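You operate a simulated robot arm through the tools that you are given. There is no shell and no other tool.

You run a simulated robot arm. Do the job below in one go: nothing can be reset, and whatever is moved stays where it is left.

JOB
Link both docked headset packs to channel C, then switch the dock off.
Fine: switch it on, set the dial, press LINK; the teal and the grey pack stay in their slots; the third keeps its channel.

The check looks at the end state, three seconds after you hand in, the way a careful person would. Anything else that was tipped, shoved, dropped, spilled or broken makes it a failure.

ROBOT AND FRAMES
A 6-joint arm with a four-finger gripper, fixed in place. Base frame: the origin is on the floor under the middle of its stand, x ahead of it, y to its left, z up. Lengths are in m, angles in degrees, forces in N, time in s.
It reaches about 1.012 m from its shoulder. Its first joint turns from -166.0 to 166.0 degrees. Payload 3.43 kg.
Tool frame: the origin (TCP) lies between the finger pads and is the grasp point; the fingertips stand 0.03 m ahead of it; z points along the fingers, y is the line along which they close. The gripper opens to 0.12 m; its body begins 0.085 m behind the TCP.
Orientation is told as [roll, pitch, yaw] about the base's x, y, z axes, in that order, counted from this pose: with the fingers straight down and closing along the base's y, the tool's x points along the base's -x, its y along +y and its z along -z.

CONTROLS
- The arm moves only by the tool servo_tool. Its argument "rows" is a list of rows, each a list of 3 entries, a list of its own where there are three numbers: the shift along the base's x, y, z in m, then the turn, a rotation vector about the base's x, y, z in degrees, then the finger opening in m, from 0 to 0.12. In form: [[[dx, dy, dz], [rx, ry, rz], jaw], ...]. A call has 1 to 20 rows; each row shifts and turns the commanded pose from where the row before left it. Each row takes 0.2 s and may step no farther than 0.05 m and 8.6 degrees from the row before; otherwise, or with a gripper value out of range, the whole call is refused. A pose out of reach is approached as far as the arm can. The call stops where the force on the tool passes 40 N (or 10 N more than at its start, if that is more) or the arm is blocked; 0.2 s more then pass. Each finger travels about 0.1362 m/s and halts on what it meets, pressing with about 34 N; the grip force reading is that of the motor and also rises with nothing between the fingers. The clock runs only during rows and for 0.2 s after the last one: add rows that do not move to give the fingers time. It gives the time, the measured TCP pose, the force on the tool (base axes), the opening and the grip force at its end, in the units of the frame above (readings bear some noise), with the torque about the TCP (base axes, N m) and any sound that the robot's microphone picked up.
- Cameras (640 x 400 px; columns grow to the right, rows downward): "scene" is fixed at [0.0509, -0.6515, 1.4468]; the picture's right is [1.00, 0.06, 0.00], its down [0.02, -0.26, -0.96] and it looks along [-0.06, 0.96, -0.26] (base axes); focal length 350 px, centre (320, 200). "wrist" rides on the gripper at [0.071, -0.017, -0.121] in the tool frame; the picture's right is [0.23, 0.97, 0.00], its down [-0.81, 0.19, -0.55] and it looks along [-0.54, 0.13, 0.83] (tool axes); focal length 275 px, centre (320, 200). There is no depth. A picture from a camera that has moved, and an enlarged one, comes with that camera's place and axes in the base frame and with its lens.
- capture(camera): a new picture of that camera. It takes no simulated time.
- inspect(camera, box): a new picture of the part [left, top, right, bottom] of that camera's present view, enlarged. It takes no simulated time.
- job_done(): hands the job in; it is judged then, once.

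Places have to be worked out from the pictures, the camera data and where the tool is seen. Open the gripper and draw the arm clear of the work before you hand the job in, unless the task says otherwise.

The tools are called after "Call:" as a command line: name --argument value ..., lists and objects as JSON in quotes. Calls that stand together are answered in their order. servo_tool: Moves the arm, as the interface text tells. Its arguments: {"type":"object","properties":{"rows":{"type":"array"}},"required":["rows"]} The other tools are called the same way: capture (camera) takes a picture; inspect (camera, box) takes an enlarged picture of a part of a camera's view; job_done () hands the job in.

At the start:

```text
t: 0.0
eef_pos: [-0.0784, 0.4837, 1.1242]
ee_rot: [0.1, 0.0, 0.1]
ft_force: [0.1, -0.1, 0.2]
ft_torque: [-0.01, 0.03, -0.02]
gripper_width: 0.1202
grip_force: 0.1
```

scene: 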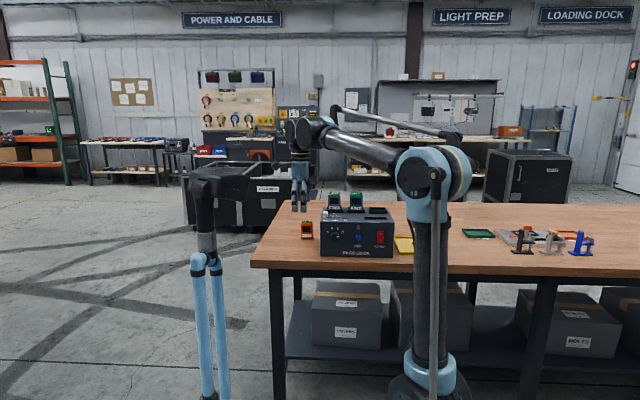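
wrist: 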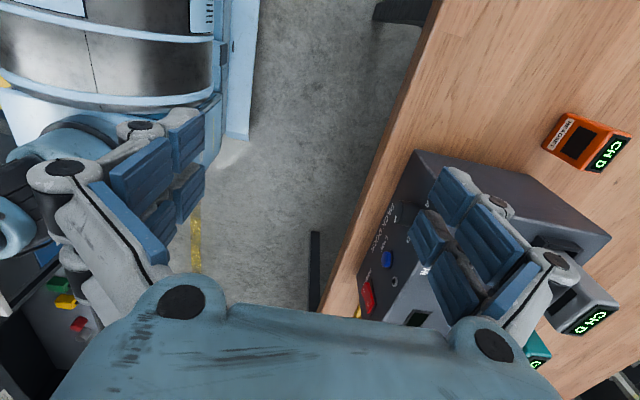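

The dock sits at the table's near edge with two packs in it and an orange pack to its left. I'll take enlarged views to read the panel.

Call:
inspect --camera "scene" --box '[280, 180, 420, 267]'

Call:
inspect --camera "wrist" --box '[340, 100, 640, 380]'

```text
4.57 times, centred on (350, 224) of scene
camera zoom: at [0.0509, -0.6515, 1.4468], right [1.0, 0.06, 0.0], down [0.02, -0.26, -0.96], along [-0.06, 0.96, -0.26], focal length 1602 px, centre (183, 93)
```

zoom: 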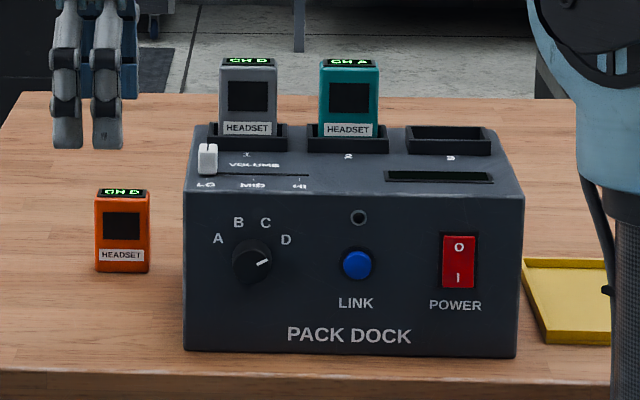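

```text
1.43 times, centred on (490, 240) of wrist
camera zoom: at [-0.1504, 0.4677, 1.2433], right [-0.23, 0.97, 0.0], down [0.81, 0.19, 0.55], along [0.54, 0.13, -0.83], focal length 393 px, centre (77, 143)
```

zoom: 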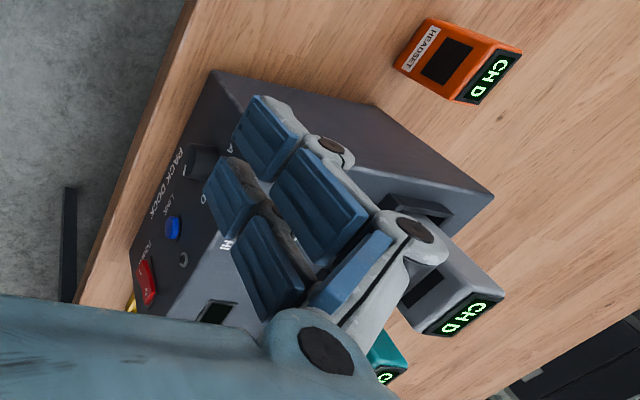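

The dock is a box of about x −0.03…0.26, y 0.64…0.83, z 0.865…1.01, and its panel faces the robot (−y). Before moving I'll look closer at the dial, the button and the rocker.

Call:
inspect --camera "scene" --box '[318, 220, 366, 250]'

Call:
inspect --camera "scene" --box '[350, 220, 398, 250]'

Call:
inspect --camera "scene" --box '[180, 100, 500, 300]'

```text
13.33 times, centred on (342, 235) of scene
camera zoom: at [0.0509, -0.6515, 1.4468], right [1.0, 0.06, 0.0], down [0.02, -0.26, -0.96], along [-0.06, 0.96, -0.26], focal length 4673 px, centre (27, -267)
```

zoom: 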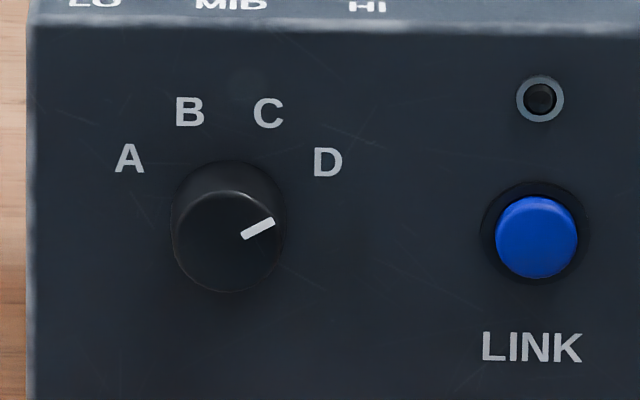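

```text
13.33 times, centred on (374, 235) of scene
camera zoom: at [0.0509, -0.6515, 1.4468], right [1.0, 0.06, 0.0], down [0.02, -0.26, -0.96], along [-0.06, 0.96, -0.26], focal length 4673 px, centre (-400, -267)
```

zoom: 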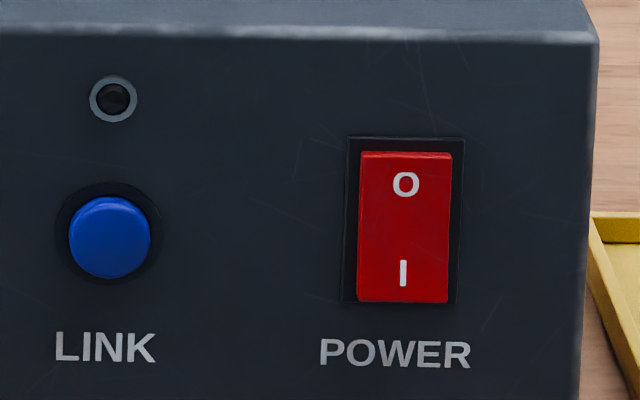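

```text
2.00 times, centred on (340, 200) of scene
camera zoom: at [0.0509, -0.6515, 1.4468], right [1.0, 0.06, 0.0], down [0.02, -0.26, -0.96], along [-0.06, 0.96, -0.26], focal length 701 px, centre (280, 200)
```

zoom: 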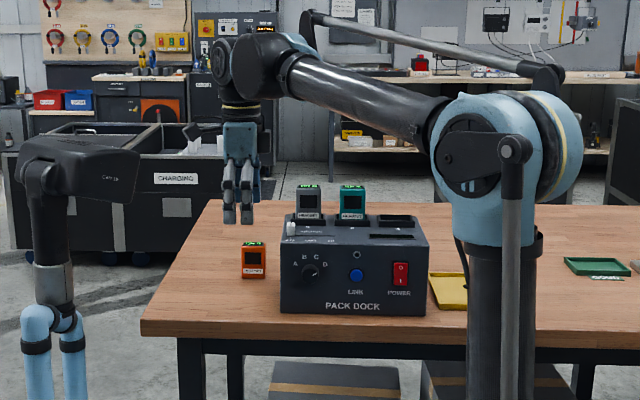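

The rocker's lower half (I) stands proud and the lamp is dark, so the dock is off. The dial points at D. I put the dial at about (0.030, 0.642, 0.948), LINK at (0.121, 0.642, 0.947) and the rocker at (0.207, 0.642, 0.951). I'll tilt the tool towards +y in steps, well clear of everything.

Call:
servo_tool --rows '[[[0, 0, 0], [8.5, 0, 0], 0.06], [[0, 0, 0], [8.5, 0, 0], 0.06], [[0, 0, 0], [8.5, 0, 0], 0.06], [[0, 0, 0], [8.5, 0, 0], 0.06], [[0, 0, 0], [8.5, 0, 0], 0.06]]'

Call:
capture --camera "scene"

```text
t: 1.2
eef_pos: [-0.0914, 0.4849, 1.1241]
ee_rot: [42.7, -0.4, -0.5]
ft_force: [0.0, 0.0, -0.1]
ft_torque: [-0.03, 0.02, 0.02]
gripper_width: 0.0599
grip_force: 0.1
```

```text
taken
```

scene: 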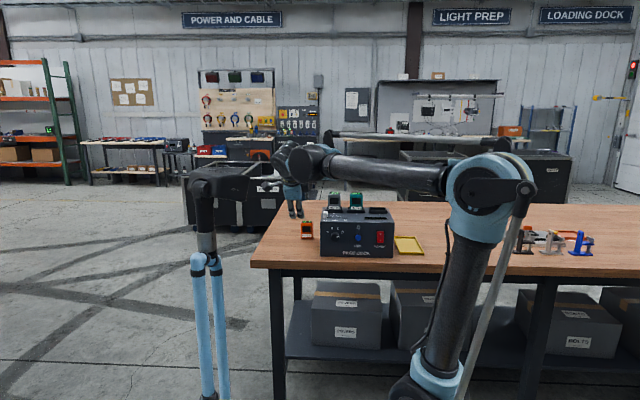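

The arm follows without contact, though it lags slightly in x. I'll finish the tilt while moving to x≈0.1 and stay at y≈0.48 and z≈1.12.

Call:
servo_tool --rows '[[[0.02, 0, 0], [8.5, 0, 0], 0.06], [[0.03, 0, 0], [8.5, 0, 0], 0.06], [[0.03, 0, 0], [8.5, 0, 0], 0.06], [[0.03, 0, 0], [8.5, 0, 0], 0.06], [[0.03, 0, 0], [8.5, 0, 0], 0.06], [[0.03, 0, 0], [4.9, 0, 0], 0.06], [[0, 0, 0], [0, 0, 0], 0.06]]'

Call:
capture --camera "scene"

Call:
capture --camera "wrist"

```text
t: 2.8
eef_pos: [0.0928, 0.4932, 1.1236]
ee_rot: [86.7, -2.0, 0.3]
ft_force: [-0.4, 0.2, 0.0]
ft_torque: [0.01, 0.0, -0.02]
gripper_width: 0.06
grip_force: 0.0
out of reach, approached as far as the arm can: row 5, 6
```

```text
taken
```

scene: 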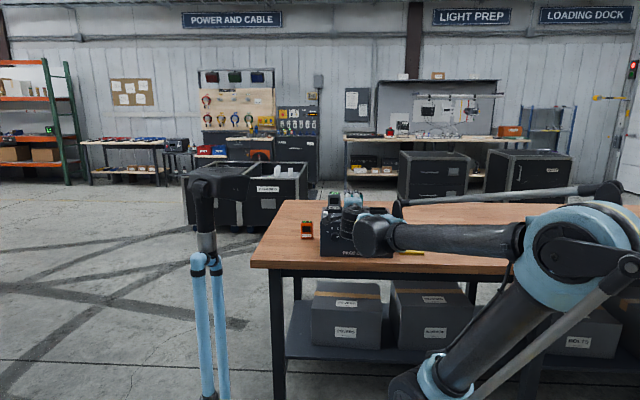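

```text
taken
camera wrist: at [0.0203, 0.3727, 1.1093], right [-0.26, 0.06, 0.96], down [0.8, -0.54, 0.25], along [0.53, 0.84, 0.1], focal length 275 px, centre (320, 200)
```

wrist: 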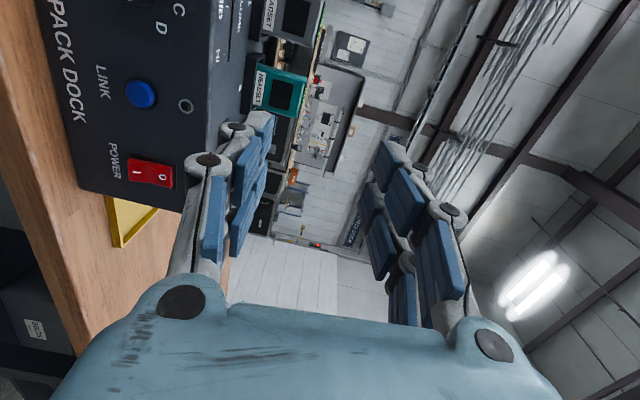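

The elbow folds out to the right and the last rows hit the arm's reach limit this close in. I'll move a little towards the dock, with the fingers closed for pressing, and then correct the orientation.

Call:
servo_tool --rows '[[[0.02, 0.02, -0.02], [0, 0, 0], 0.0], [[0.02, 0.02, -0.02], [0, 0, 0], 0.0], [[0.02, 0.01, -0.02], [0, 0, 0], 0.0], [[0.02, 0, -0.02], [0, 0, 0], 0.0], [[0, 0, 0], [0, 0, 0], 0.0]]'

Call:
capture --camera "scene"

Call:
capture --camera "wrist"

```text
t: 4.0
eef_pos: [0.1724, 0.544, 1.042]
ee_rot: [86.7, -2.0, 0.1]
ft_force: [0.3, 0.7, -0.5]
ft_torque: [-0.03, 0.04, 0.02]
gripper_width: 0.0
grip_force: 33.3
```

```text
taken
```

scene: 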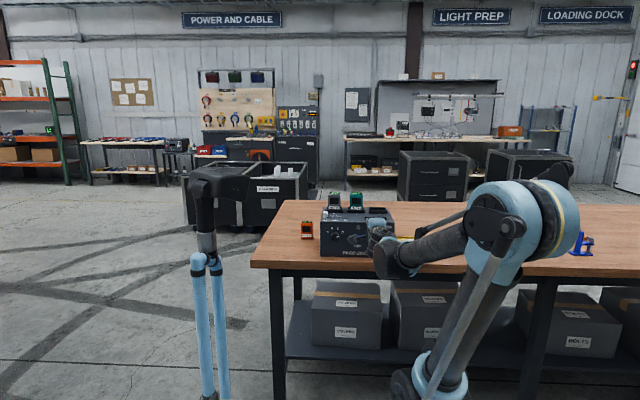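

```text
taken
camera wrist: at [0.1016, 0.4236, 1.0282], right [-0.26, 0.06, 0.96], down [0.8, -0.54, 0.25], along [0.53, 0.84, 0.1], focal length 275 px, centre (320, 200)
```

wrist: 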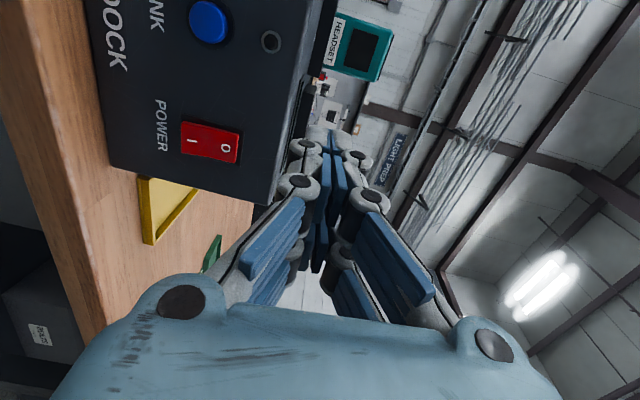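

The tracking is good here. I'll square up the orientation, stop in front of the rocker at a safe distance, and check the fingertip shape in close-up.

Call:
servo_tool --rows '[[[0.015, 0, -0.03], [3.3, 2.0, 0], 0.0], [[0.02, 0, -0.03], [0, 0, 0], 0.0], [[0, 0, -0.03], [0, 0, 0], 0.0], [[0, 0, 0], [0, 0, 0], 0.0]]'

Call:
inspect --camera "scene" --box '[310, 190, 430, 290]'

Call:
capture --camera "wrist"

```text
t: 5.0
eef_pos: [0.2122, 0.5442, 0.9508]
ee_rot: [89.2, -0.1, 0.3]
ft_force: [-0.6, -0.6, 0.0]
ft_torque: [-0.05, 0.01, 0.0]
gripper_width: 0.0001
grip_force: 32.7
out of reach, approached as far as the arm can: row 1
```

```text
4.00 times, centred on (370, 240) of scene
camera zoom: at [0.0509, -0.6515, 1.4468], right [1.0, 0.06, 0.0], down [0.02, -0.26, -0.96], along [-0.06, 0.96, -0.26], focal length 1402 px, centre (120, 40)
```

zoom: 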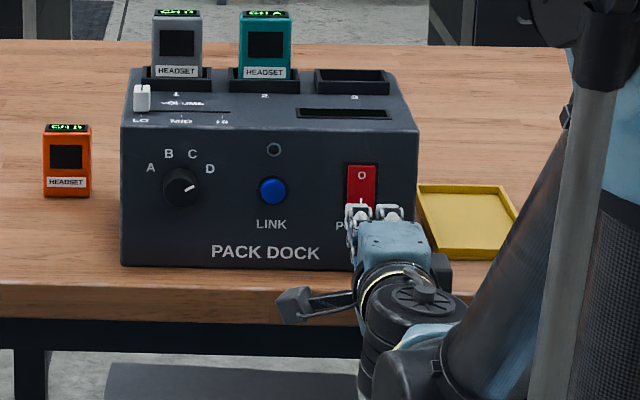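

```text
taken
camera wrist: at [0.1406, 0.4237, 0.9343], right [-0.23, 0.01, 0.97], down [0.81, -0.55, 0.2], along [0.53, 0.84, 0.12], focal length 275 px, centre (320, 200)
```

wrist: 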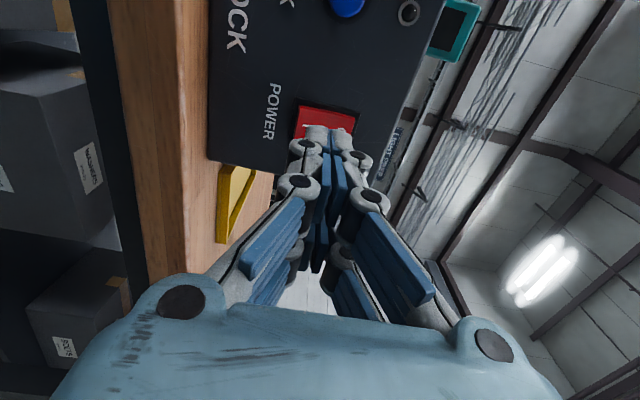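

The hand is level and centred in front of the rocker, which the wrist view places at x≈0.209, z≈0.951. I'll lower to z≈0.933 to face its lower "I" half and approach until the tips are just short of it.

Call:
servo_tool --rows '[[[-0.002, 0.0, -0.018], [0.8, 0, -0.3], 0.0], [[0, 0.03, 0], [0, 0, 0], 0.0], [[0, 0.02, 0], [0, 0, 0], 0.0], [[0, 0, 0], [0, 0, 0], 0.0]]'

Call:
inspect --camera "scene" --box '[340, 210, 420, 260]'

Call:
inspect --camera "wrist" --box '[200, 50, 440, 200]'

```text
t: 6.0
eef_pos: [0.2208, 0.5931, 0.9352]
ee_rot: [89.4, -0.1, 0.2]
ft_force: [-0.2, -0.4, 0.3]
ft_torque: [0.05, 0.02, 0.0]
gripper_width: 0.0
grip_force: 33.4
out of reach, approached as far as the arm can: row 1, 2, 3
```

```text
8.00 times, centred on (380, 235) of scene
camera zoom: at [0.0509, -0.6515, 1.4468], right [1.0, 0.06, 0.0], down [0.02, -0.26, -0.96], along [-0.06, 0.96, -0.26], focal length 2804 px, centre (-160, -80)
```

zoom: 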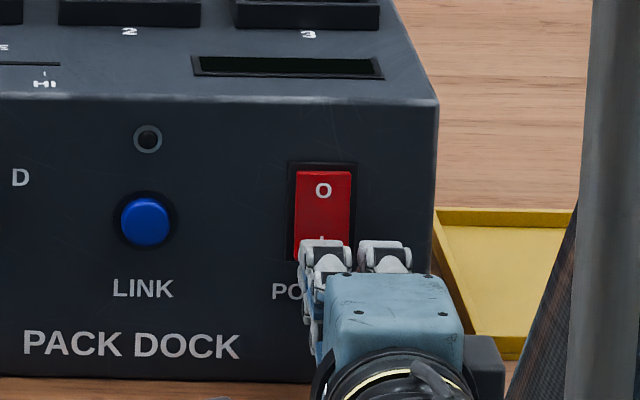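

```text
2.67 times, centred on (320, 125) of wrist
camera zoom: at [0.15, 0.4741, 0.9177], right [-0.23, 0.01, 0.97], down [0.81, -0.55, 0.2], along [0.54, 0.83, 0.12], focal length 734 px, centre (320, 400)
```

zoom: 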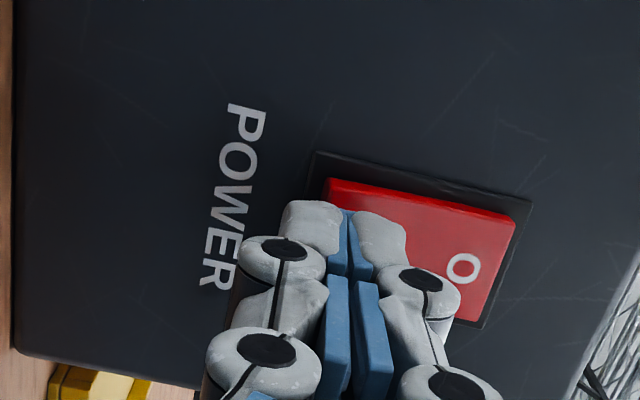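

The arm settled at x=0.221, so the left finger pair, at about x=0.207, is lined up with the rocker. Its upper tip faces the "I" half. I'll advance slowly.

Call:
servo_tool --rows '[[[0, 0.004, 0], [0, 0, 0], 0.0], [[0, 0.004, 0], [0, 0, 0], 0.0], [[0, 0.003, 0], [0, 0, 0], 0.0], [[0, 0, 0], [0, 0, 0], 0.0]]'

Call:
inspect --camera "scene" --box '[340, 210, 420, 260]'

Call:
inspect --camera "wrist" --box '[200, 50, 440, 200]'

```text
t: 7.0
eef_pos: [0.2305, 0.6041, 0.9345]
ee_rot: [89.6, -0.2, 0.0]
ft_force: [-3.4, -5.6, -2.3]
ft_torque: [-0.01, -0.07, 0.19]
gripper_width: 0.0001
grip_force: 33.2
out of reach, approached as far as the arm can: row 1, 2
```

```text
8.00 times, centred on (380, 235) of scene
camera zoom: at [0.0509, -0.6515, 1.4468], right [1.0, 0.06, 0.0], down [0.02, -0.26, -0.96], along [-0.06, 0.96, -0.26], focal length 2804 px, centre (-160, -80)
```

zoom: 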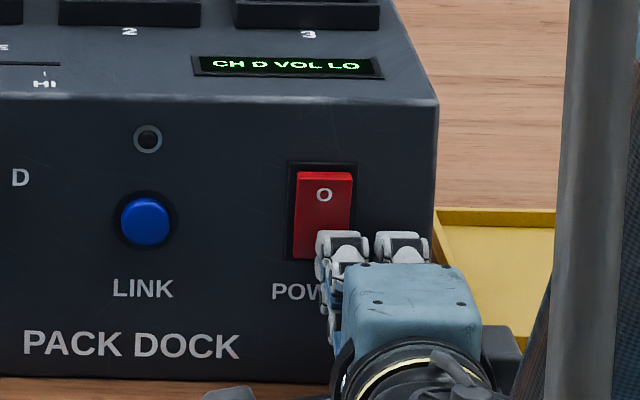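

```text
2.67 times, centred on (320, 125) of wrist
camera zoom: at [0.1593, 0.4855, 0.9179], right [-0.23, 0.01, 0.97], down [0.81, -0.55, 0.2], along [0.54, 0.83, 0.12], focal length 734 px, centre (320, 400)
```

zoom: 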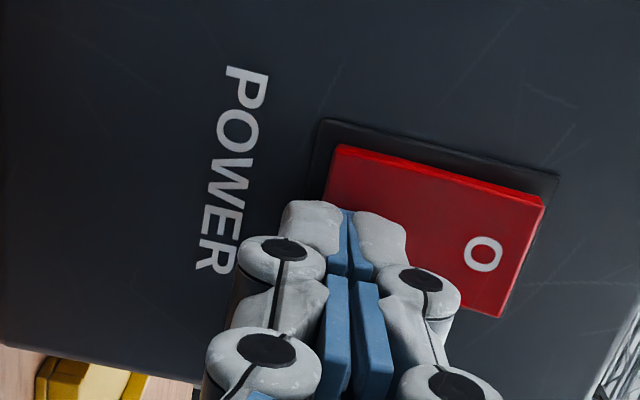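

The display on the dock now reads "CH D VOL LO", so the power is on. I'll back straight off and tilt the tool slightly down, because the limit seems to sit near a fully level tool. Then I'll open the fingers and slide over in front of the dial.

Call:
servo_tool --rows '[[[0, -0.02, 0], [0, 0, 0], 0.0], [[0, -0.03, 0], [0, 0, 0], 0.0], [[-0.03, 0, 0.005], [-5, 0, 0], 0.0], [[-0.04, 0, 0.005], [0, 0, 0], 0.05], [[-0.04, 0, 0.004], [0, 0, 0], 0.06], [[-0.04, 0, 0], [0, 0, 0], 0.06], [[-0.04, 0, 0], [0, 0, 0], 0.06], [[0, 0, 0], [0, 0, 0], 0.06]]'

Call:
capture --camera "scene"

Call:
capture --camera "wrist"

```text
t: 8.8
eef_pos: [0.0451, 0.5579, 0.9489]
ee_rot: [85.3, -0.3, -0.2]
ft_force: [-0.5, -0.2, 0.8]
ft_torque: [-0.02, 0.01, 0.0]
gripper_width: 0.0602
grip_force: 0.0
out of reach, approached as far as the arm can: row 1, 2
```

```text
taken
```

scene: 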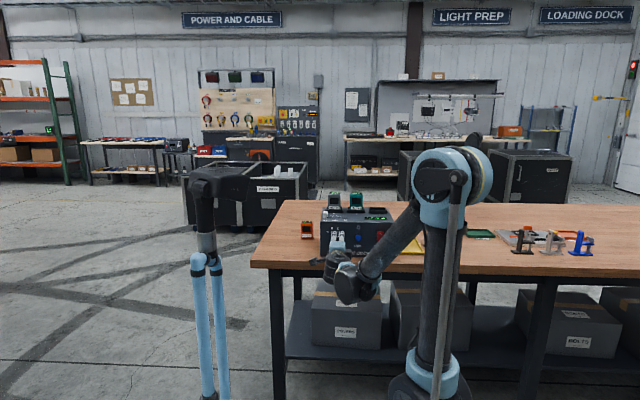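

```text
taken
camera wrist: at [-0.0266, 0.437, 0.94], right [-0.23, 0.08, 0.97], down [0.81, -0.54, 0.24], along [0.54, 0.84, 0.06], focal length 275 px, centre (320, 200)
```

wrist: 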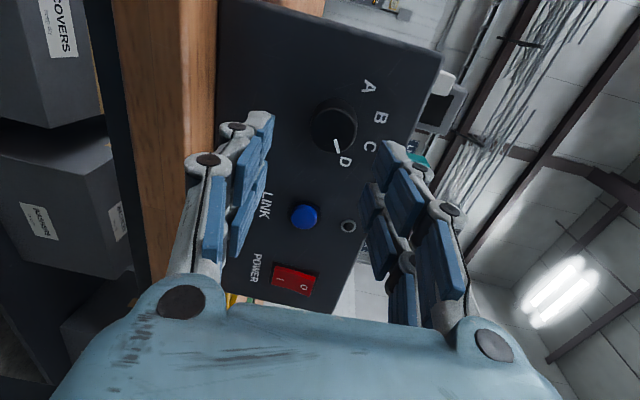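

I now have a clear wrist view of the panel at a tilt of about 85°. I'll enlarge it to locate the knob precisely.

Call:
inspect --camera "wrist" --box '[250, 60, 410, 160]'

Call:
inspect --camera "scene" --box '[310, 185, 406, 260]'

```text
4.00 times, centred on (330, 110) of wrist
camera zoom: at [-0.0266, 0.437, 0.94], right [-0.23, 0.08, 0.97], down [0.81, -0.54, 0.24], along [0.54, 0.84, 0.06], focal length 1101 px, centre (280, 560)
```

zoom: 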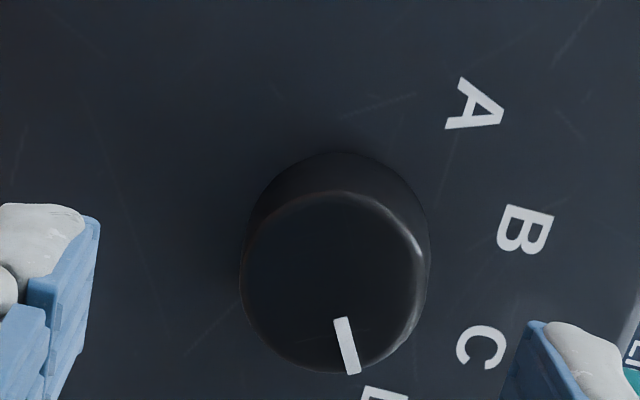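

```text
5.33 times, centred on (358, 222) of scene
camera zoom: at [0.0509, -0.6515, 1.4468], right [1.0, 0.06, 0.0], down [0.02, -0.26, -0.96], along [-0.06, 0.96, -0.26], focal length 1869 px, centre (117, 80)
```

zoom: 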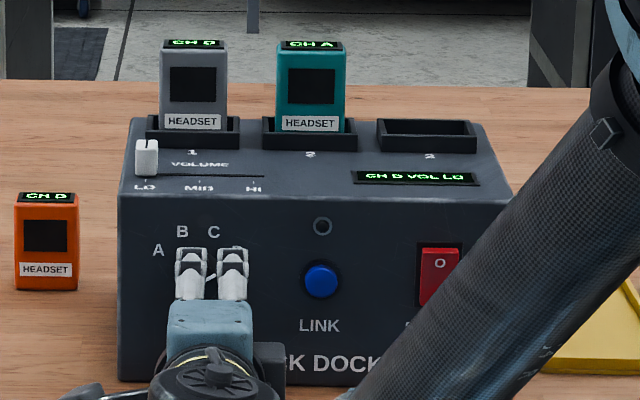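

From the wrist view I put the knob axis at about x 0.034, z 0.9485, with its cap at y≈0.623. I'll pre-turn the tool by +20° about the knob axis so the 40° turn stays centred, and line up in x and z.

Call:
servo_tool --rows '[[[-0.004, 0, 0], [0, 7, 0], 0.06], [[-0.004, 0, 0.001], [0, 7, 0], 0.06], [[-0.003, 0, 0], [0, 6, 0], 0.06], [[0, 0.015, 0], [0, 0, 0], 0.06], [[0, 0, 0], [0, 0, 0], 0.06]]'

Call:
capture --camera "wrist"

Call:
inspect --camera "scene" --box '[310, 215, 374, 255]'

```text
t: 10.0
eef_pos: [0.1032, 0.6044, 0.9506]
ee_rot: [82.0, 18.1, 1.3]
ft_force: [0.6, -0.1, -0.9]
ft_torque: [0.02, 0.04, -0.01]
gripper_width: 0.0601
grip_force: 0.1
out of reach, approached as far as the arm can: row 1, 2, 3, 4
```

```text
taken
camera wrist: at [0.0381, 0.4825, 0.9716], right [0.08, 0.14, 0.99], down [0.87, -0.5, 0.0], along [0.49, 0.85, -0.16], focal length 275 px, centre (320, 200)
```

wrist: 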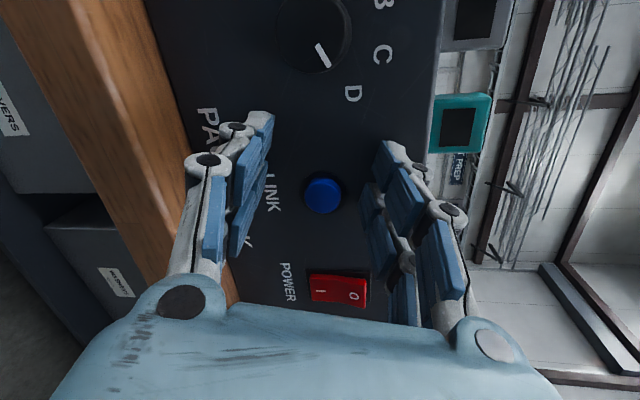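

```text
10.00 times, centred on (342, 235) of scene
camera zoom: at [0.0509, -0.6515, 1.4468], right [1.0, 0.06, 0.0], down [0.02, -0.26, -0.96], along [-0.06, 0.96, -0.26], focal length 3505 px, centre (100, -150)
```

zoom: 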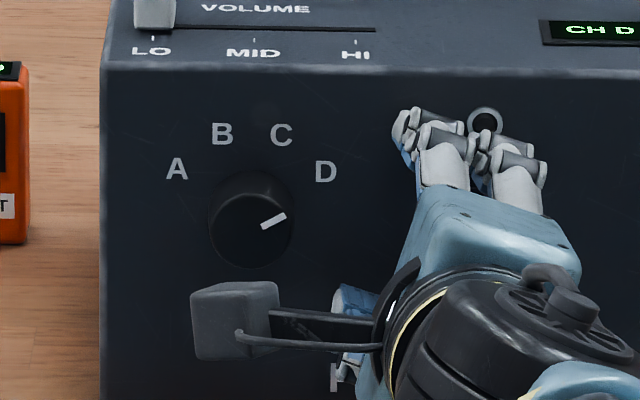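

The pre-turn ran into an arm limit and pushed the tool sideways to x=0.103. Nothing was touched. I'll undo the turn while backing away from the panel.

Call:
servo_tool --rows '[[[0, -0.015, 0], [0, -4, 0], 0.06], [[0, -0.015, 0], [0, -5, 0], 0.06], [[0, -0.015, 0], [0, -5, 0], 0.06], [[0, 0, 0], [0, -4, 0], 0.06], [[0, 0, 0], [0, 0, 0], 0.06]]'

Call:
capture --camera "scene"

```text
t: 11.2
eef_pos: [0.1057, 0.56, 0.9484]
ee_rot: [82.9, 0.5, 0.6]
ft_force: [0.7, -0.2, 0.5]
ft_torque: [-0.01, -0.02, 0.03]
gripper_width: 0.06
grip_force: 0.1
out of reach, approached as far as the arm can: row 1
```

```text
taken
```

scene: 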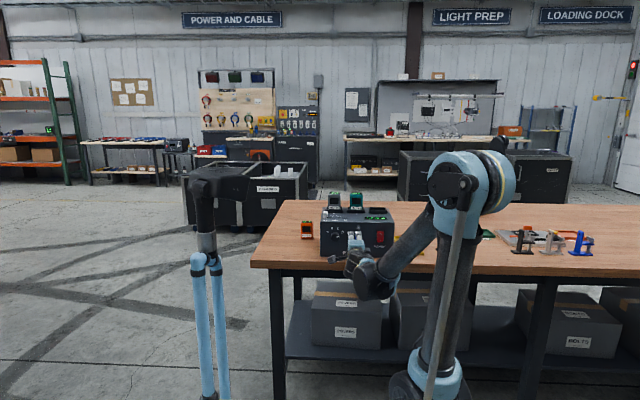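

I'm back at y=0.56 and nearly square. I'll return to x≈0.034 and test, clear of the panel, whether turning in the negative direction (the way D→C needs) works without drift.

Call:
servo_tool --rows '[[[-0.035, -0.005, 0], [0, 0, 0], 0.06], [[-0.036, -0.005, 0.0], [1.5, -0.5, -0.6], 0.06], [[0, 0, 0], [0, 0, 0], 0.06]]'

Call:
servo_tool --rows '[[[0, 0, 0], [0, -8, 0], 0.06], [[0, 0, 0], [0, -8, 0], 0.06], [[0, 0, 0], [0, 0, 0], 0.06]]'

```text
t: 12.0
eef_pos: [0.0336, 0.5494, 0.9493]
ee_rot: [84.3, 0.0, 0.1]
ft_force: [-1.0, -0.7, 1.7]
ft_torque: [-0.01, 0.02, -0.01]
gripper_width: 0.06
grip_force: 0.0
```

```text
t: 12.8
eef_pos: [0.0336, 0.5501, 0.9508]
ee_rot: [84.3, -16.1, 0.2]
ft_force: [0.5, -0.6, -0.9]
ft_torque: [0.0, 0.04, -0.01]
gripper_width: 0.0597
grip_force: 0.1
```

The −16° turn tracks perfectly, so the limit is only on the positive side. I'll test through to about −46° before gripping anything.

Call:
servo_tool --rows '[[[0, 0, 0], [0, -8, 0], 0.06], [[0, 0, 0], [0, -8, 0], 0.06], [[0, 0, 0], [0, -8, 0], 0.06], [[0, 0, 0], [0, -6, 0], 0.06], [[0, 0, 0], [0, 0, 0], 0.06]]'

Call:
capture --camera "wrist"

Call:
inspect --camera "scene" --box '[280, 185, 440, 285]'

```text
t: 14.0
eef_pos: [0.0339, 0.5506, 0.9512]
ee_rot: [84.2, -46.0, 0.2]
ft_force: [0.5, 0.0, 0.0]
ft_torque: [-0.01, 0.0, -0.01]
gripper_width: 0.06
grip_force: 0.0
```

```text
taken
camera wrist: at [-0.0123, 0.4292, 0.8944], right [-0.86, 0.09, 0.51], down [0.39, -0.53, 0.76], along [0.34, 0.84, 0.42], focal length 275 px, centre (320, 200)
```

wrist: 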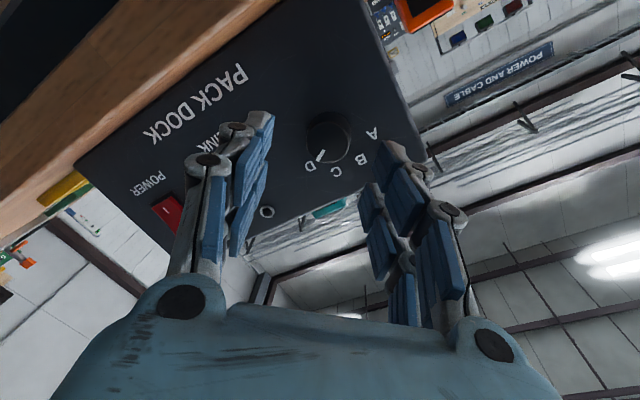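

```text
4.00 times, centred on (360, 235) of scene
camera zoom: at [0.0509, -0.6515, 1.4468], right [1.0, 0.06, 0.0], down [0.02, -0.26, -0.96], along [-0.06, 0.96, -0.26], focal length 1402 px, centre (160, 60)
```

zoom: 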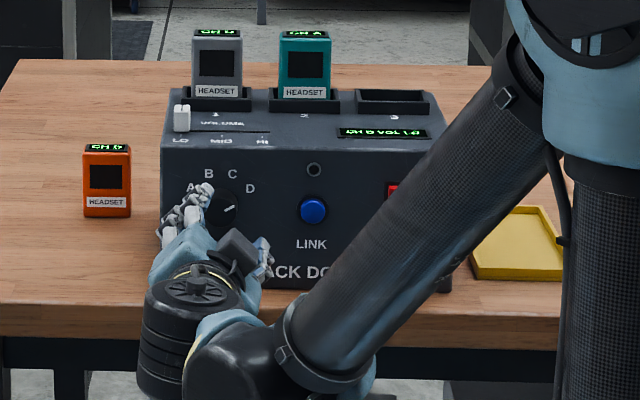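

The full range down to −46° works at this spot. I'll use this second viewpoint to refine the knob position before going back to 0° for the grip.

Call:
inspect --camera "wrist" --box '[260, 85, 420, 185]'

Call:
servo_tool --rows '[[[0, 0, 0], [0, 8, 0], 0.06], [[0, 0, 0], [0, 8, 0], 0.06], [[0, 0, 0], [0, 8, 0], 0.06], [[0, 0, 0], [0, 8, 0], 0.06], [[0, 0, 0], [0, 8, 0], 0.06], [[0, 0, 0], [0, 3, 0], 0.06], [[0, 0, 0], [0, 0, 0], 0.06]]'

Call:
inspect --camera "wrist" --box '[250, 60, 410, 160]'

```text
4.00 times, centred on (340, 135) of wrist
camera zoom: at [-0.0123, 0.4292, 0.8944], right [-0.86, 0.09, 0.51], down [0.39, -0.53, 0.76], along [0.34, 0.84, 0.42], focal length 1101 px, centre (240, 460)
```

zoom: 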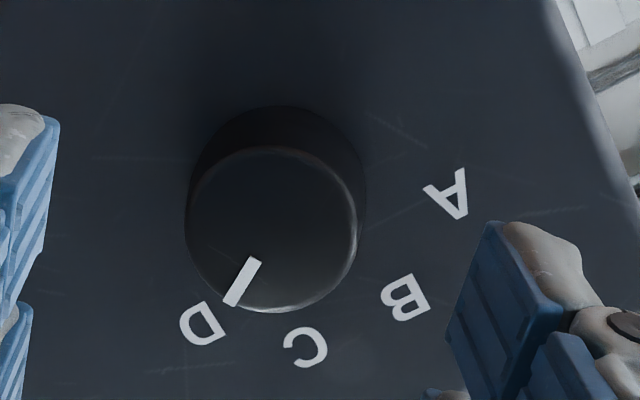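

```text
t: 15.6
eef_pos: [0.0354, 0.5501, 0.9506]
ee_rot: [84.4, -3.0, 0.2]
ft_force: [-0.9, -0.5, -0.5]
ft_torque: [0.0, 0.03, 0.03]
gripper_width: 0.0598
grip_force: 0.1
```

```text
4.00 times, centred on (330, 110) of wrist
camera zoom: at [-0.0368, 0.4291, 0.9403], right [-0.28, 0.1, 0.96], down [0.8, -0.53, 0.29], along [0.53, 0.84, 0.07], focal length 1101 px, centre (280, 560)
```

zoom: 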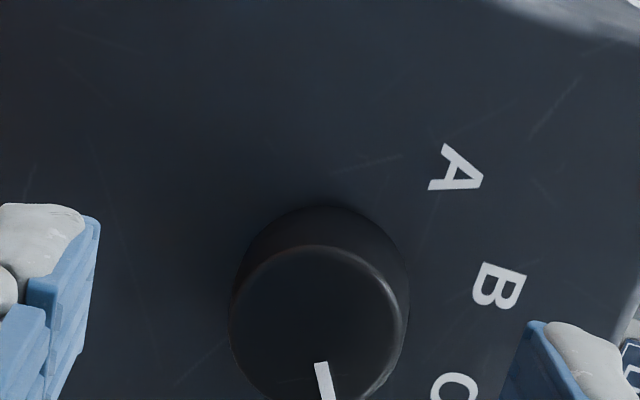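

Both views agree: the knob axis is at x≈0.0345, z≈0.949, and the cap at y≈0.62. The tool is aligned with it, so I'll slide the open fingers over the knob gently.

Call:
servo_tool --rows '[[[-0.001, 0.015, 0], [0, 0, 0], 0.06], [[0, 0.015, 0], [0, 0, 0], 0.06], [[0, 0.012, 0], [0, 0, 0], 0.06], [[0, 0.005, 0], [0, 0, 0], 0.06], [[0, 0, 0], [0, 0, 0], 0.06]]'

Call:
inspect --camera "scene" --box '[310, 215, 374, 255]'

Call:
capture --camera "wrist"

```text
t: 16.8
eef_pos: [0.0336, 0.5981, 0.9494]
ee_rot: [84.5, -3.0, 0.1]
ft_force: [0.2, 0.2, 0.2]
ft_torque: [0.03, 0.0, -0.02]
gripper_width: 0.0601
grip_force: 0.0
```

```text
10.00 times, centred on (342, 235) of scene
camera zoom: at [0.0509, -0.6515, 1.4468], right [1.0, 0.06, 0.0], down [0.02, -0.26, -0.96], along [-0.06, 0.96, -0.26], focal length 3505 px, centre (100, -150)
```

zoom: 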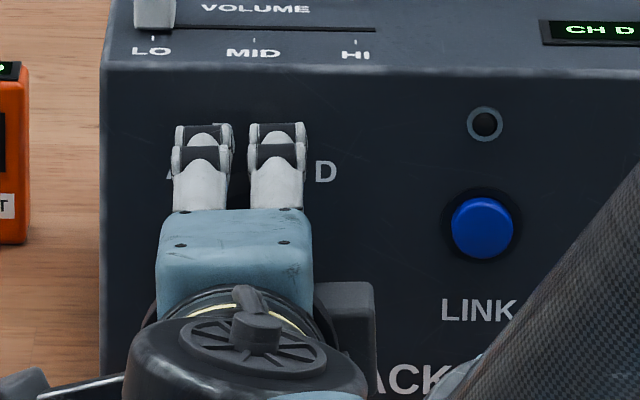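

```text
taken
camera wrist: at [-0.0381, 0.4763, 0.9402], right [-0.28, 0.1, 0.95], down [0.8, -0.53, 0.29], along [0.53, 0.84, 0.07], focal length 275 px, centre (320, 200)
```

wrist: 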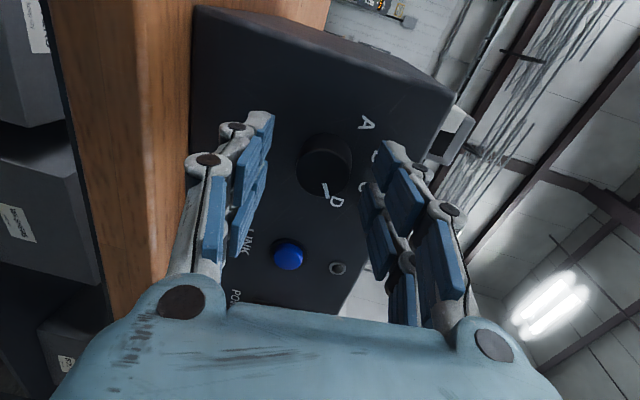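

The knob sits centred between the open fingers with no contact force. I'll go 5 mm deeper and then close on it.

Call:
servo_tool --rows '[[[0.0005, 0.003, 0.0005], [0, 0, 0], 0.06], [[0, 0.002, 0], [0, 0, 0], 0.06], [[0, 0, 0], [0, 0, 0], 0.05], [[0, 0, 0], [0, 0, 0], 0.04], [[0, 0, 0], [0, 0, 0], 0.03], [[0, 0, 0], [0, 0, 0], 0.02], [[0, 0, 0], [0, 0, 0], 0.02]]'

Call:
capture --camera "wrist"

Call:
inspect --camera "scene" --box '[310, 185, 406, 260]'

```text
t: 18.4
eef_pos: [0.0333, 0.6026, 0.9505]
ee_rot: [84.4, -3.0, 0.2]
ft_force: [1.5, 7.8, 26.5]
ft_torque: [0.65, -0.03, -0.04]
gripper_width: 0.036
grip_force: 14.0
```

```text
taken
camera wrist: at [-0.0377, 0.4814, 0.9406], right [-0.28, 0.09, 0.95], down [0.8, -0.53, 0.29], along [0.53, 0.84, 0.07], focal length 275 px, centre (320, 200)
```

wrist: 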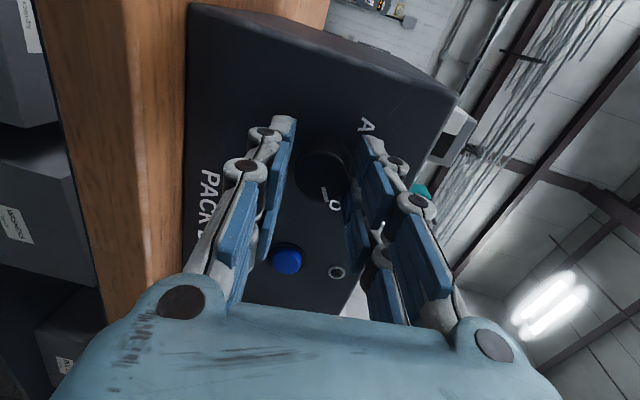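

```text
5.33 times, centred on (358, 222) of scene
camera zoom: at [0.0509, -0.6515, 1.4468], right [1.0, 0.06, 0.0], down [0.02, -0.26, -0.96], along [-0.06, 0.96, -0.26], focal length 1869 px, centre (117, 80)
```

zoom: 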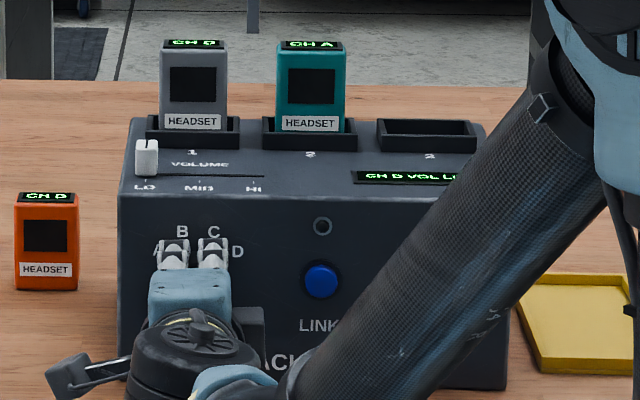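

The upper finger met the knob first (Fz +26 N at 0.036 opening), so the tool is about 2 mm too high. I'll ease open, lower slightly, and close again.

Call:
servo_tool --rows '[[[0, 0, 0], [0, 0, 0], 0.046], [[0.0005, 0, -0.001], [0, 0, 0], 0.046], [[0.0, 0, -0.001], [0, 0, 0], 0.046], [[0, 0, 0], [0, 0, 0], 0.04], [[0, 0, 0], [0, 0, 0], 0.034], [[0, 0, 0], [0, 0, 0], 0.028], [[0, 0, 0], [0, 0, 0], 0.024]]'

Call:
inspect --camera "wrist" --box '[220, 80, 460, 230]'

```text
t: 20.0
eef_pos: [0.0345, 0.602, 0.9487]
ee_rot: [84.3, -3.0, 0.2]
ft_force: [3.2, 6.2, 27.8]
ft_torque: [0.69, -0.05, -0.01]
gripper_width: 0.0399
grip_force: 13.7
```

```text
2.67 times, centred on (340, 155) of wrist
camera zoom: at [-0.0375, 0.4816, 0.9388], right [-0.28, 0.09, 0.95], down [0.8, -0.53, 0.29], along [0.53, 0.84, 0.07], focal length 734 px, centre (267, 320)
```

zoom: 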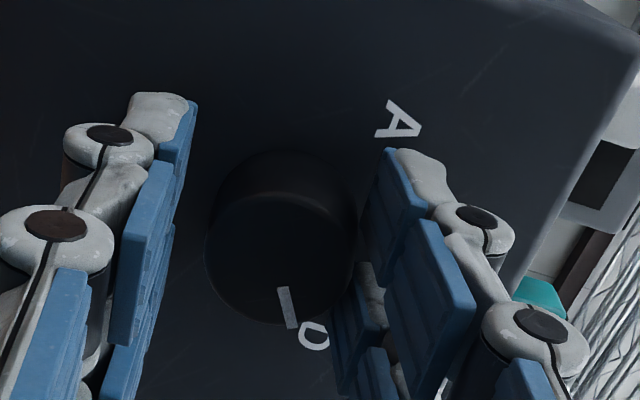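

Lowering made the opening larger, so the knob top is at about z=0.9657 and the tool is actually too low. I'll open, raise by about 3.6 mm, and close.

Call:
servo_tool --rows '[[[0, 0, 0], [0, 0, 0], 0.05], [[0.0, 0, 0.002], [0, 0, 0], 0.05], [[0.0, 0, 0.0017], [0, 0, 0], 0.05], [[0, 0, 0], [0, 0, 0], 0.042], [[0, 0, 0], [0, 0, 0], 0.036], [[0, 0, 0], [0, 0, 0], 0.03], [[0, 0, 0], [0, 0, 0], 0.024], [[0, 0, 0], [0, 0, 0], 0.024]]'

Call:
inspect --camera "wrist" --box '[220, 80, 460, 230]'

```text
t: 21.8
eef_pos: [0.0341, 0.6022, 0.9519]
ee_rot: [84.4, -3.0, 0.2]
ft_force: [1.5, 3.3, 14.5]
ft_torque: [0.38, -0.04, 0.04]
gripper_width: 0.0326
grip_force: 7.8
```

```text
2.67 times, centred on (340, 155) of wrist
camera zoom: at [-0.0365, 0.4813, 0.9423], right [-0.28, 0.09, 0.95], down [0.8, -0.53, 0.29], along [0.53, 0.84, 0.07], focal length 734 px, centre (267, 320)
```

zoom: 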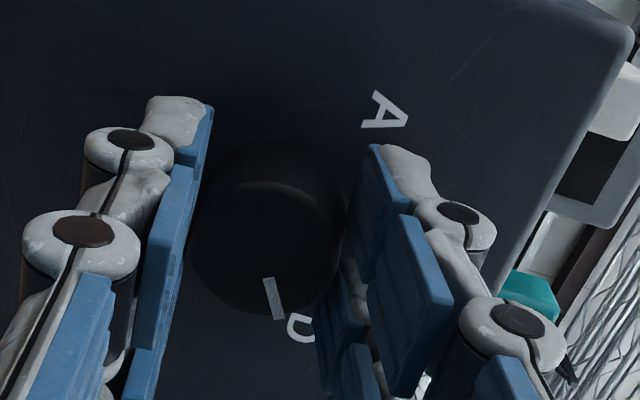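

The opening is now 0.0326 and the imbalance is smaller. I'll raise 0.8 mm more and squeeze harder so both sides bear on the knob.

Call:
servo_tool --rows '[[[0.0, 0, 0.0008], [0, 0, 0], 0.03], [[0, 0, 0], [0, 0, 0], 0.02], [[0, 0, 0], [0, 0, 0], 0.01], [[0, 0, 0], [0, 0, 0], 0.01]]'

Call:
inspect --camera "wrist" --box '[220, 80, 460, 230]'

```text
t: 22.8
eef_pos: [0.0335, 0.6019, 0.9522]
ee_rot: [84.4, -3.0, 0.2]
ft_force: [-4.2, -7.0, -3.6]
ft_torque: [0.52, -0.17, 0.44]
gripper_width: 0.0314
grip_force: 44.7
```

```text
2.67 times, centred on (340, 155) of wrist
camera zoom: at [-0.0364, 0.4812, 0.9429], right [-0.28, 0.09, 0.96], down [0.8, -0.53, 0.29], along [0.53, 0.84, 0.07], focal length 734 px, centre (267, 320)
```

zoom: 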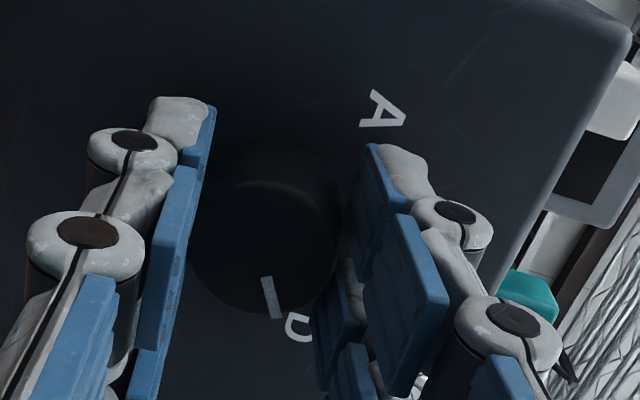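

The knob is now gripped from both sides: 0.0314 opening, grip 45 N, forces balanced. I'll turn towards C in −5° steps and check half way.

Call:
servo_tool --rows '[[[0, 0, 0], [0, -5, 0], 0.01], [[0, 0, 0], [0, -5, 0], 0.01], [[0, 0, 0], [0, -5, 0], 0.01], [[0, 0, 0], [0, -5, 0], 0.01], [[0, 0, 0], [0, 0, 0], 0.01]]'

Call:
inspect --camera "wrist" --box '[220, 80, 460, 230]'

Call:
inspect --camera "scene" --box '[310, 185, 406, 260]'

```text
t: 24.0
eef_pos: [0.0337, 0.6013, 0.9528]
ee_rot: [84.3, -23.1, 0.2]
ft_force: [-9.1, -19.7, -28.9]
ft_torque: [-0.19, 0.07, 0.32]
gripper_width: 0.0314
grip_force: 44.7
```

```text
2.67 times, centred on (340, 155) of wrist
camera zoom: at [-0.0301, 0.4812, 0.9191], right [-0.59, 0.09, 0.8], down [0.65, -0.53, 0.54], along [0.47, 0.84, 0.25], focal length 734 px, centre (267, 320)
```

zoom: 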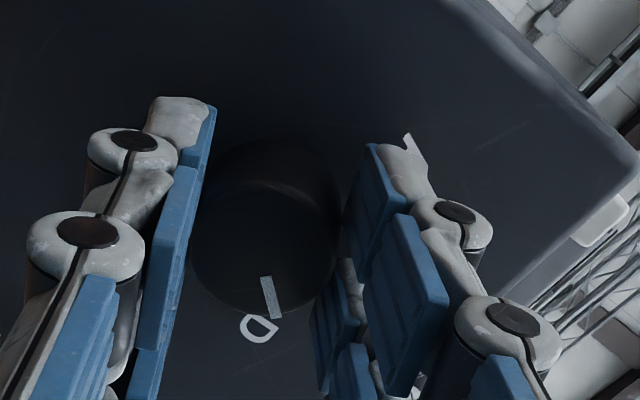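

```text
5.33 times, centred on (358, 222) of scene
camera zoom: at [0.0509, -0.6515, 1.4468], right [1.0, 0.06, 0.0], down [0.02, -0.26, -0.96], along [-0.06, 0.96, -0.26], focal length 1869 px, centre (117, 80)
```

zoom: 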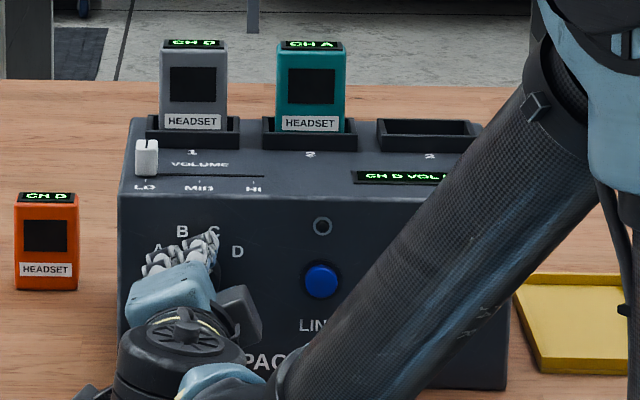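

The knob turns with the hand, but side force has built up to about 36 N because the axes are slightly off. I'll ease the tool about 1 mm in the direction it is being pushed, then read again.

Call:
servo_tool --rows '[[[-0.0003, -0.0005, -0.0006], [0, 0, 0], 0.012], [[0, 0, 0], [0, 0, 0], 0.012]]'

```text
t: 24.6
eef_pos: [0.0335, 0.6028, 0.9535]
ee_rot: [84.3, -23.0, 0.2]
ft_force: [-3.4, -13.8, -25.8]
ft_torque: [-0.23, 0.06, 0.68]
gripper_width: 0.0314
grip_force: 45.1
```

The force fell a little. I'll ease further the same way.

Call:
servo_tool --rows '[[[0, -0.0006, -0.001], [0, 0, 0], 0.012], [[0, 0, 0], [0, 0, 0], 0.012]]'

```text
t: 25.2
eef_pos: [0.0342, 0.602, 0.9523]
ee_rot: [84.4, -23.1, 0.0]
ft_force: [3.0, 9.4, 8.8]
ft_torque: [0.72, 0.0, 0.41]
gripper_width: 0.0313
grip_force: 45.0
```

The forces are low again. I'll continue the turn by another −20°, easing down slightly along the way.

Call:
servo_tool --rows '[[[0, 0, 0], [0, -5, 0], 0.012], [[0, 0, -0.0002], [0, -5, 0], 0.012], [[0, 0, -0.0002], [0, -5, 0], 0.012], [[0, 0, -0.0002], [0, -5, 0], 0.012], [[0, 0, 0], [0, 0, 0], 0.012]]'

Call:
inspect --camera "wrist" --box '[220, 80, 460, 230]'

Call:
inspect --camera "scene" --box '[310, 185, 406, 260]'

```text
t: 26.1
eef_pos: [0.03, 0.6013, 0.9491]
ee_rot: [84.1, -41.2, -0.3]
ft_force: [69.5, -1.9, -43.4]
ft_torque: [-1.12, 0.22, -0.16]
gripper_width: 0.0323
grip_force: 45.0
stopped in row 4: the force on the tool passed its limit at 42 N (the readings are from after the stop); the commanded pose is now the measured one
```

```text
2.67 times, centred on (340, 155) of wrist
camera zoom: at [-0.0223, 0.4808, 0.8987], right [-0.81, 0.11, 0.58], down [0.45, -0.53, 0.72], along [0.38, 0.84, 0.38], focal length 734 px, centre (267, 320)
```

zoom: 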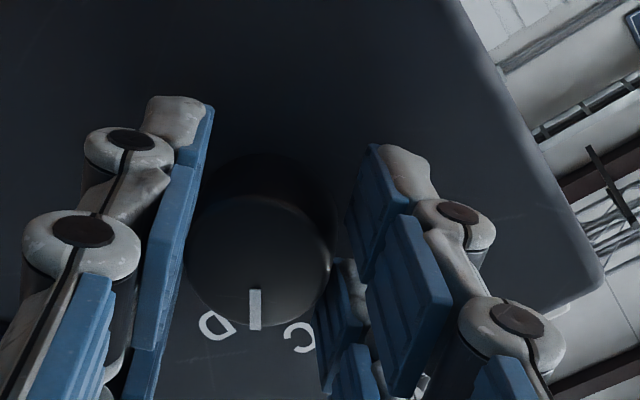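

```text
5.33 times, centred on (358, 222) of scene
camera zoom: at [0.0509, -0.6515, 1.4468], right [1.0, 0.06, 0.0], down [0.02, -0.26, -0.96], along [-0.06, 0.96, -0.26], focal length 1869 px, centre (117, 80)
```

zoom: 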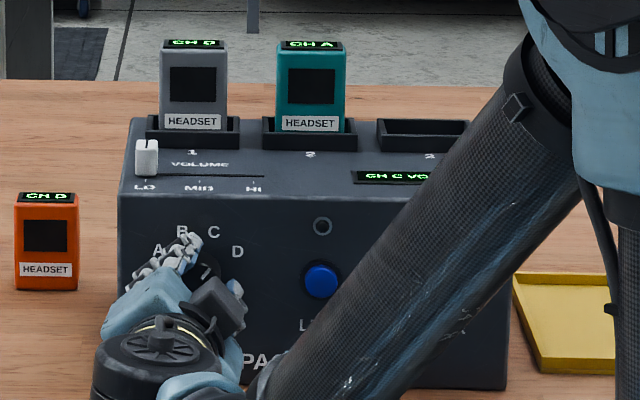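

The display now shows "CH C". The side force is high, so I'll release the knob by opening the fingers in place and then back off along −y.

Call:
servo_tool --rows '[[[0, 0, 0], [0, 0, 0], 0.04], [[0, 0, 0], [0, 0, 0], 0.06], [[0, 0, 0], [0, 0, 0], 0.06]]'

Call:
inspect --camera "wrist" --box '[220, 80, 460, 230]'

Call:
inspect --camera "scene" --box '[310, 185, 406, 260]'

```text
t: 26.9
eef_pos: [0.0221, 0.6009, 0.9524]
ee_rot: [84.4, -41.2, 0.3]
ft_force: [1.1, 0.0, -0.3]
ft_torque: [0.0, -0.02, 0.01]
gripper_width: 0.0598
grip_force: 0.1
```

```text
2.67 times, centred on (340, 155) of wrist
camera zoom: at [-0.0289, 0.4805, 0.9005], right [-0.81, 0.09, 0.58], down [0.45, -0.53, 0.72], along [0.37, 0.84, 0.39], focal length 734 px, centre (267, 320)
```

zoom: 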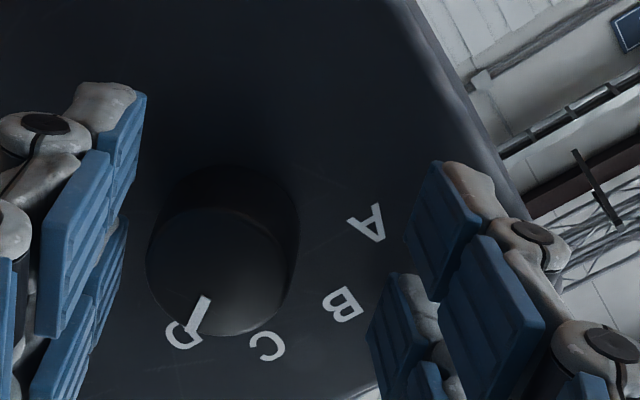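

```text
5.33 times, centred on (358, 222) of scene
camera zoom: at [0.0509, -0.6515, 1.4468], right [1.0, 0.06, 0.0], down [0.02, -0.26, -0.96], along [-0.06, 0.96, -0.26], focal length 1869 px, centre (117, 80)
```

zoom: 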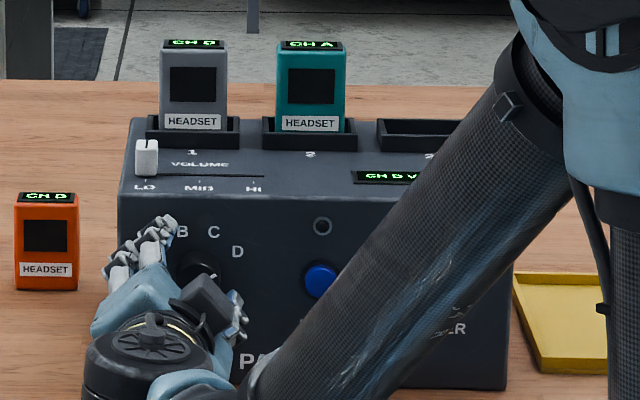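

When released, the dial snapped back to D, so the turn had not passed its catch securely. The tool also sprang to x=0.022. I'll wait with a null move and read the pose to learn how the arm settles.

Call:
servo_tool --rows '[[[0, 0, 0], [0, 0, 0], 0.06], [[0, 0, 0], [0, 0, 0], 0.06]]'

```text
t: 27.6
eef_pos: [0.0227, 0.6016, 0.9525]
ee_rot: [84.3, -41.3, 0.3]
ft_force: [0.4, -0.6, -0.4]
ft_torque: [-0.01, -0.02, -0.02]
gripper_width: 0.0601
grip_force: 0.0
```

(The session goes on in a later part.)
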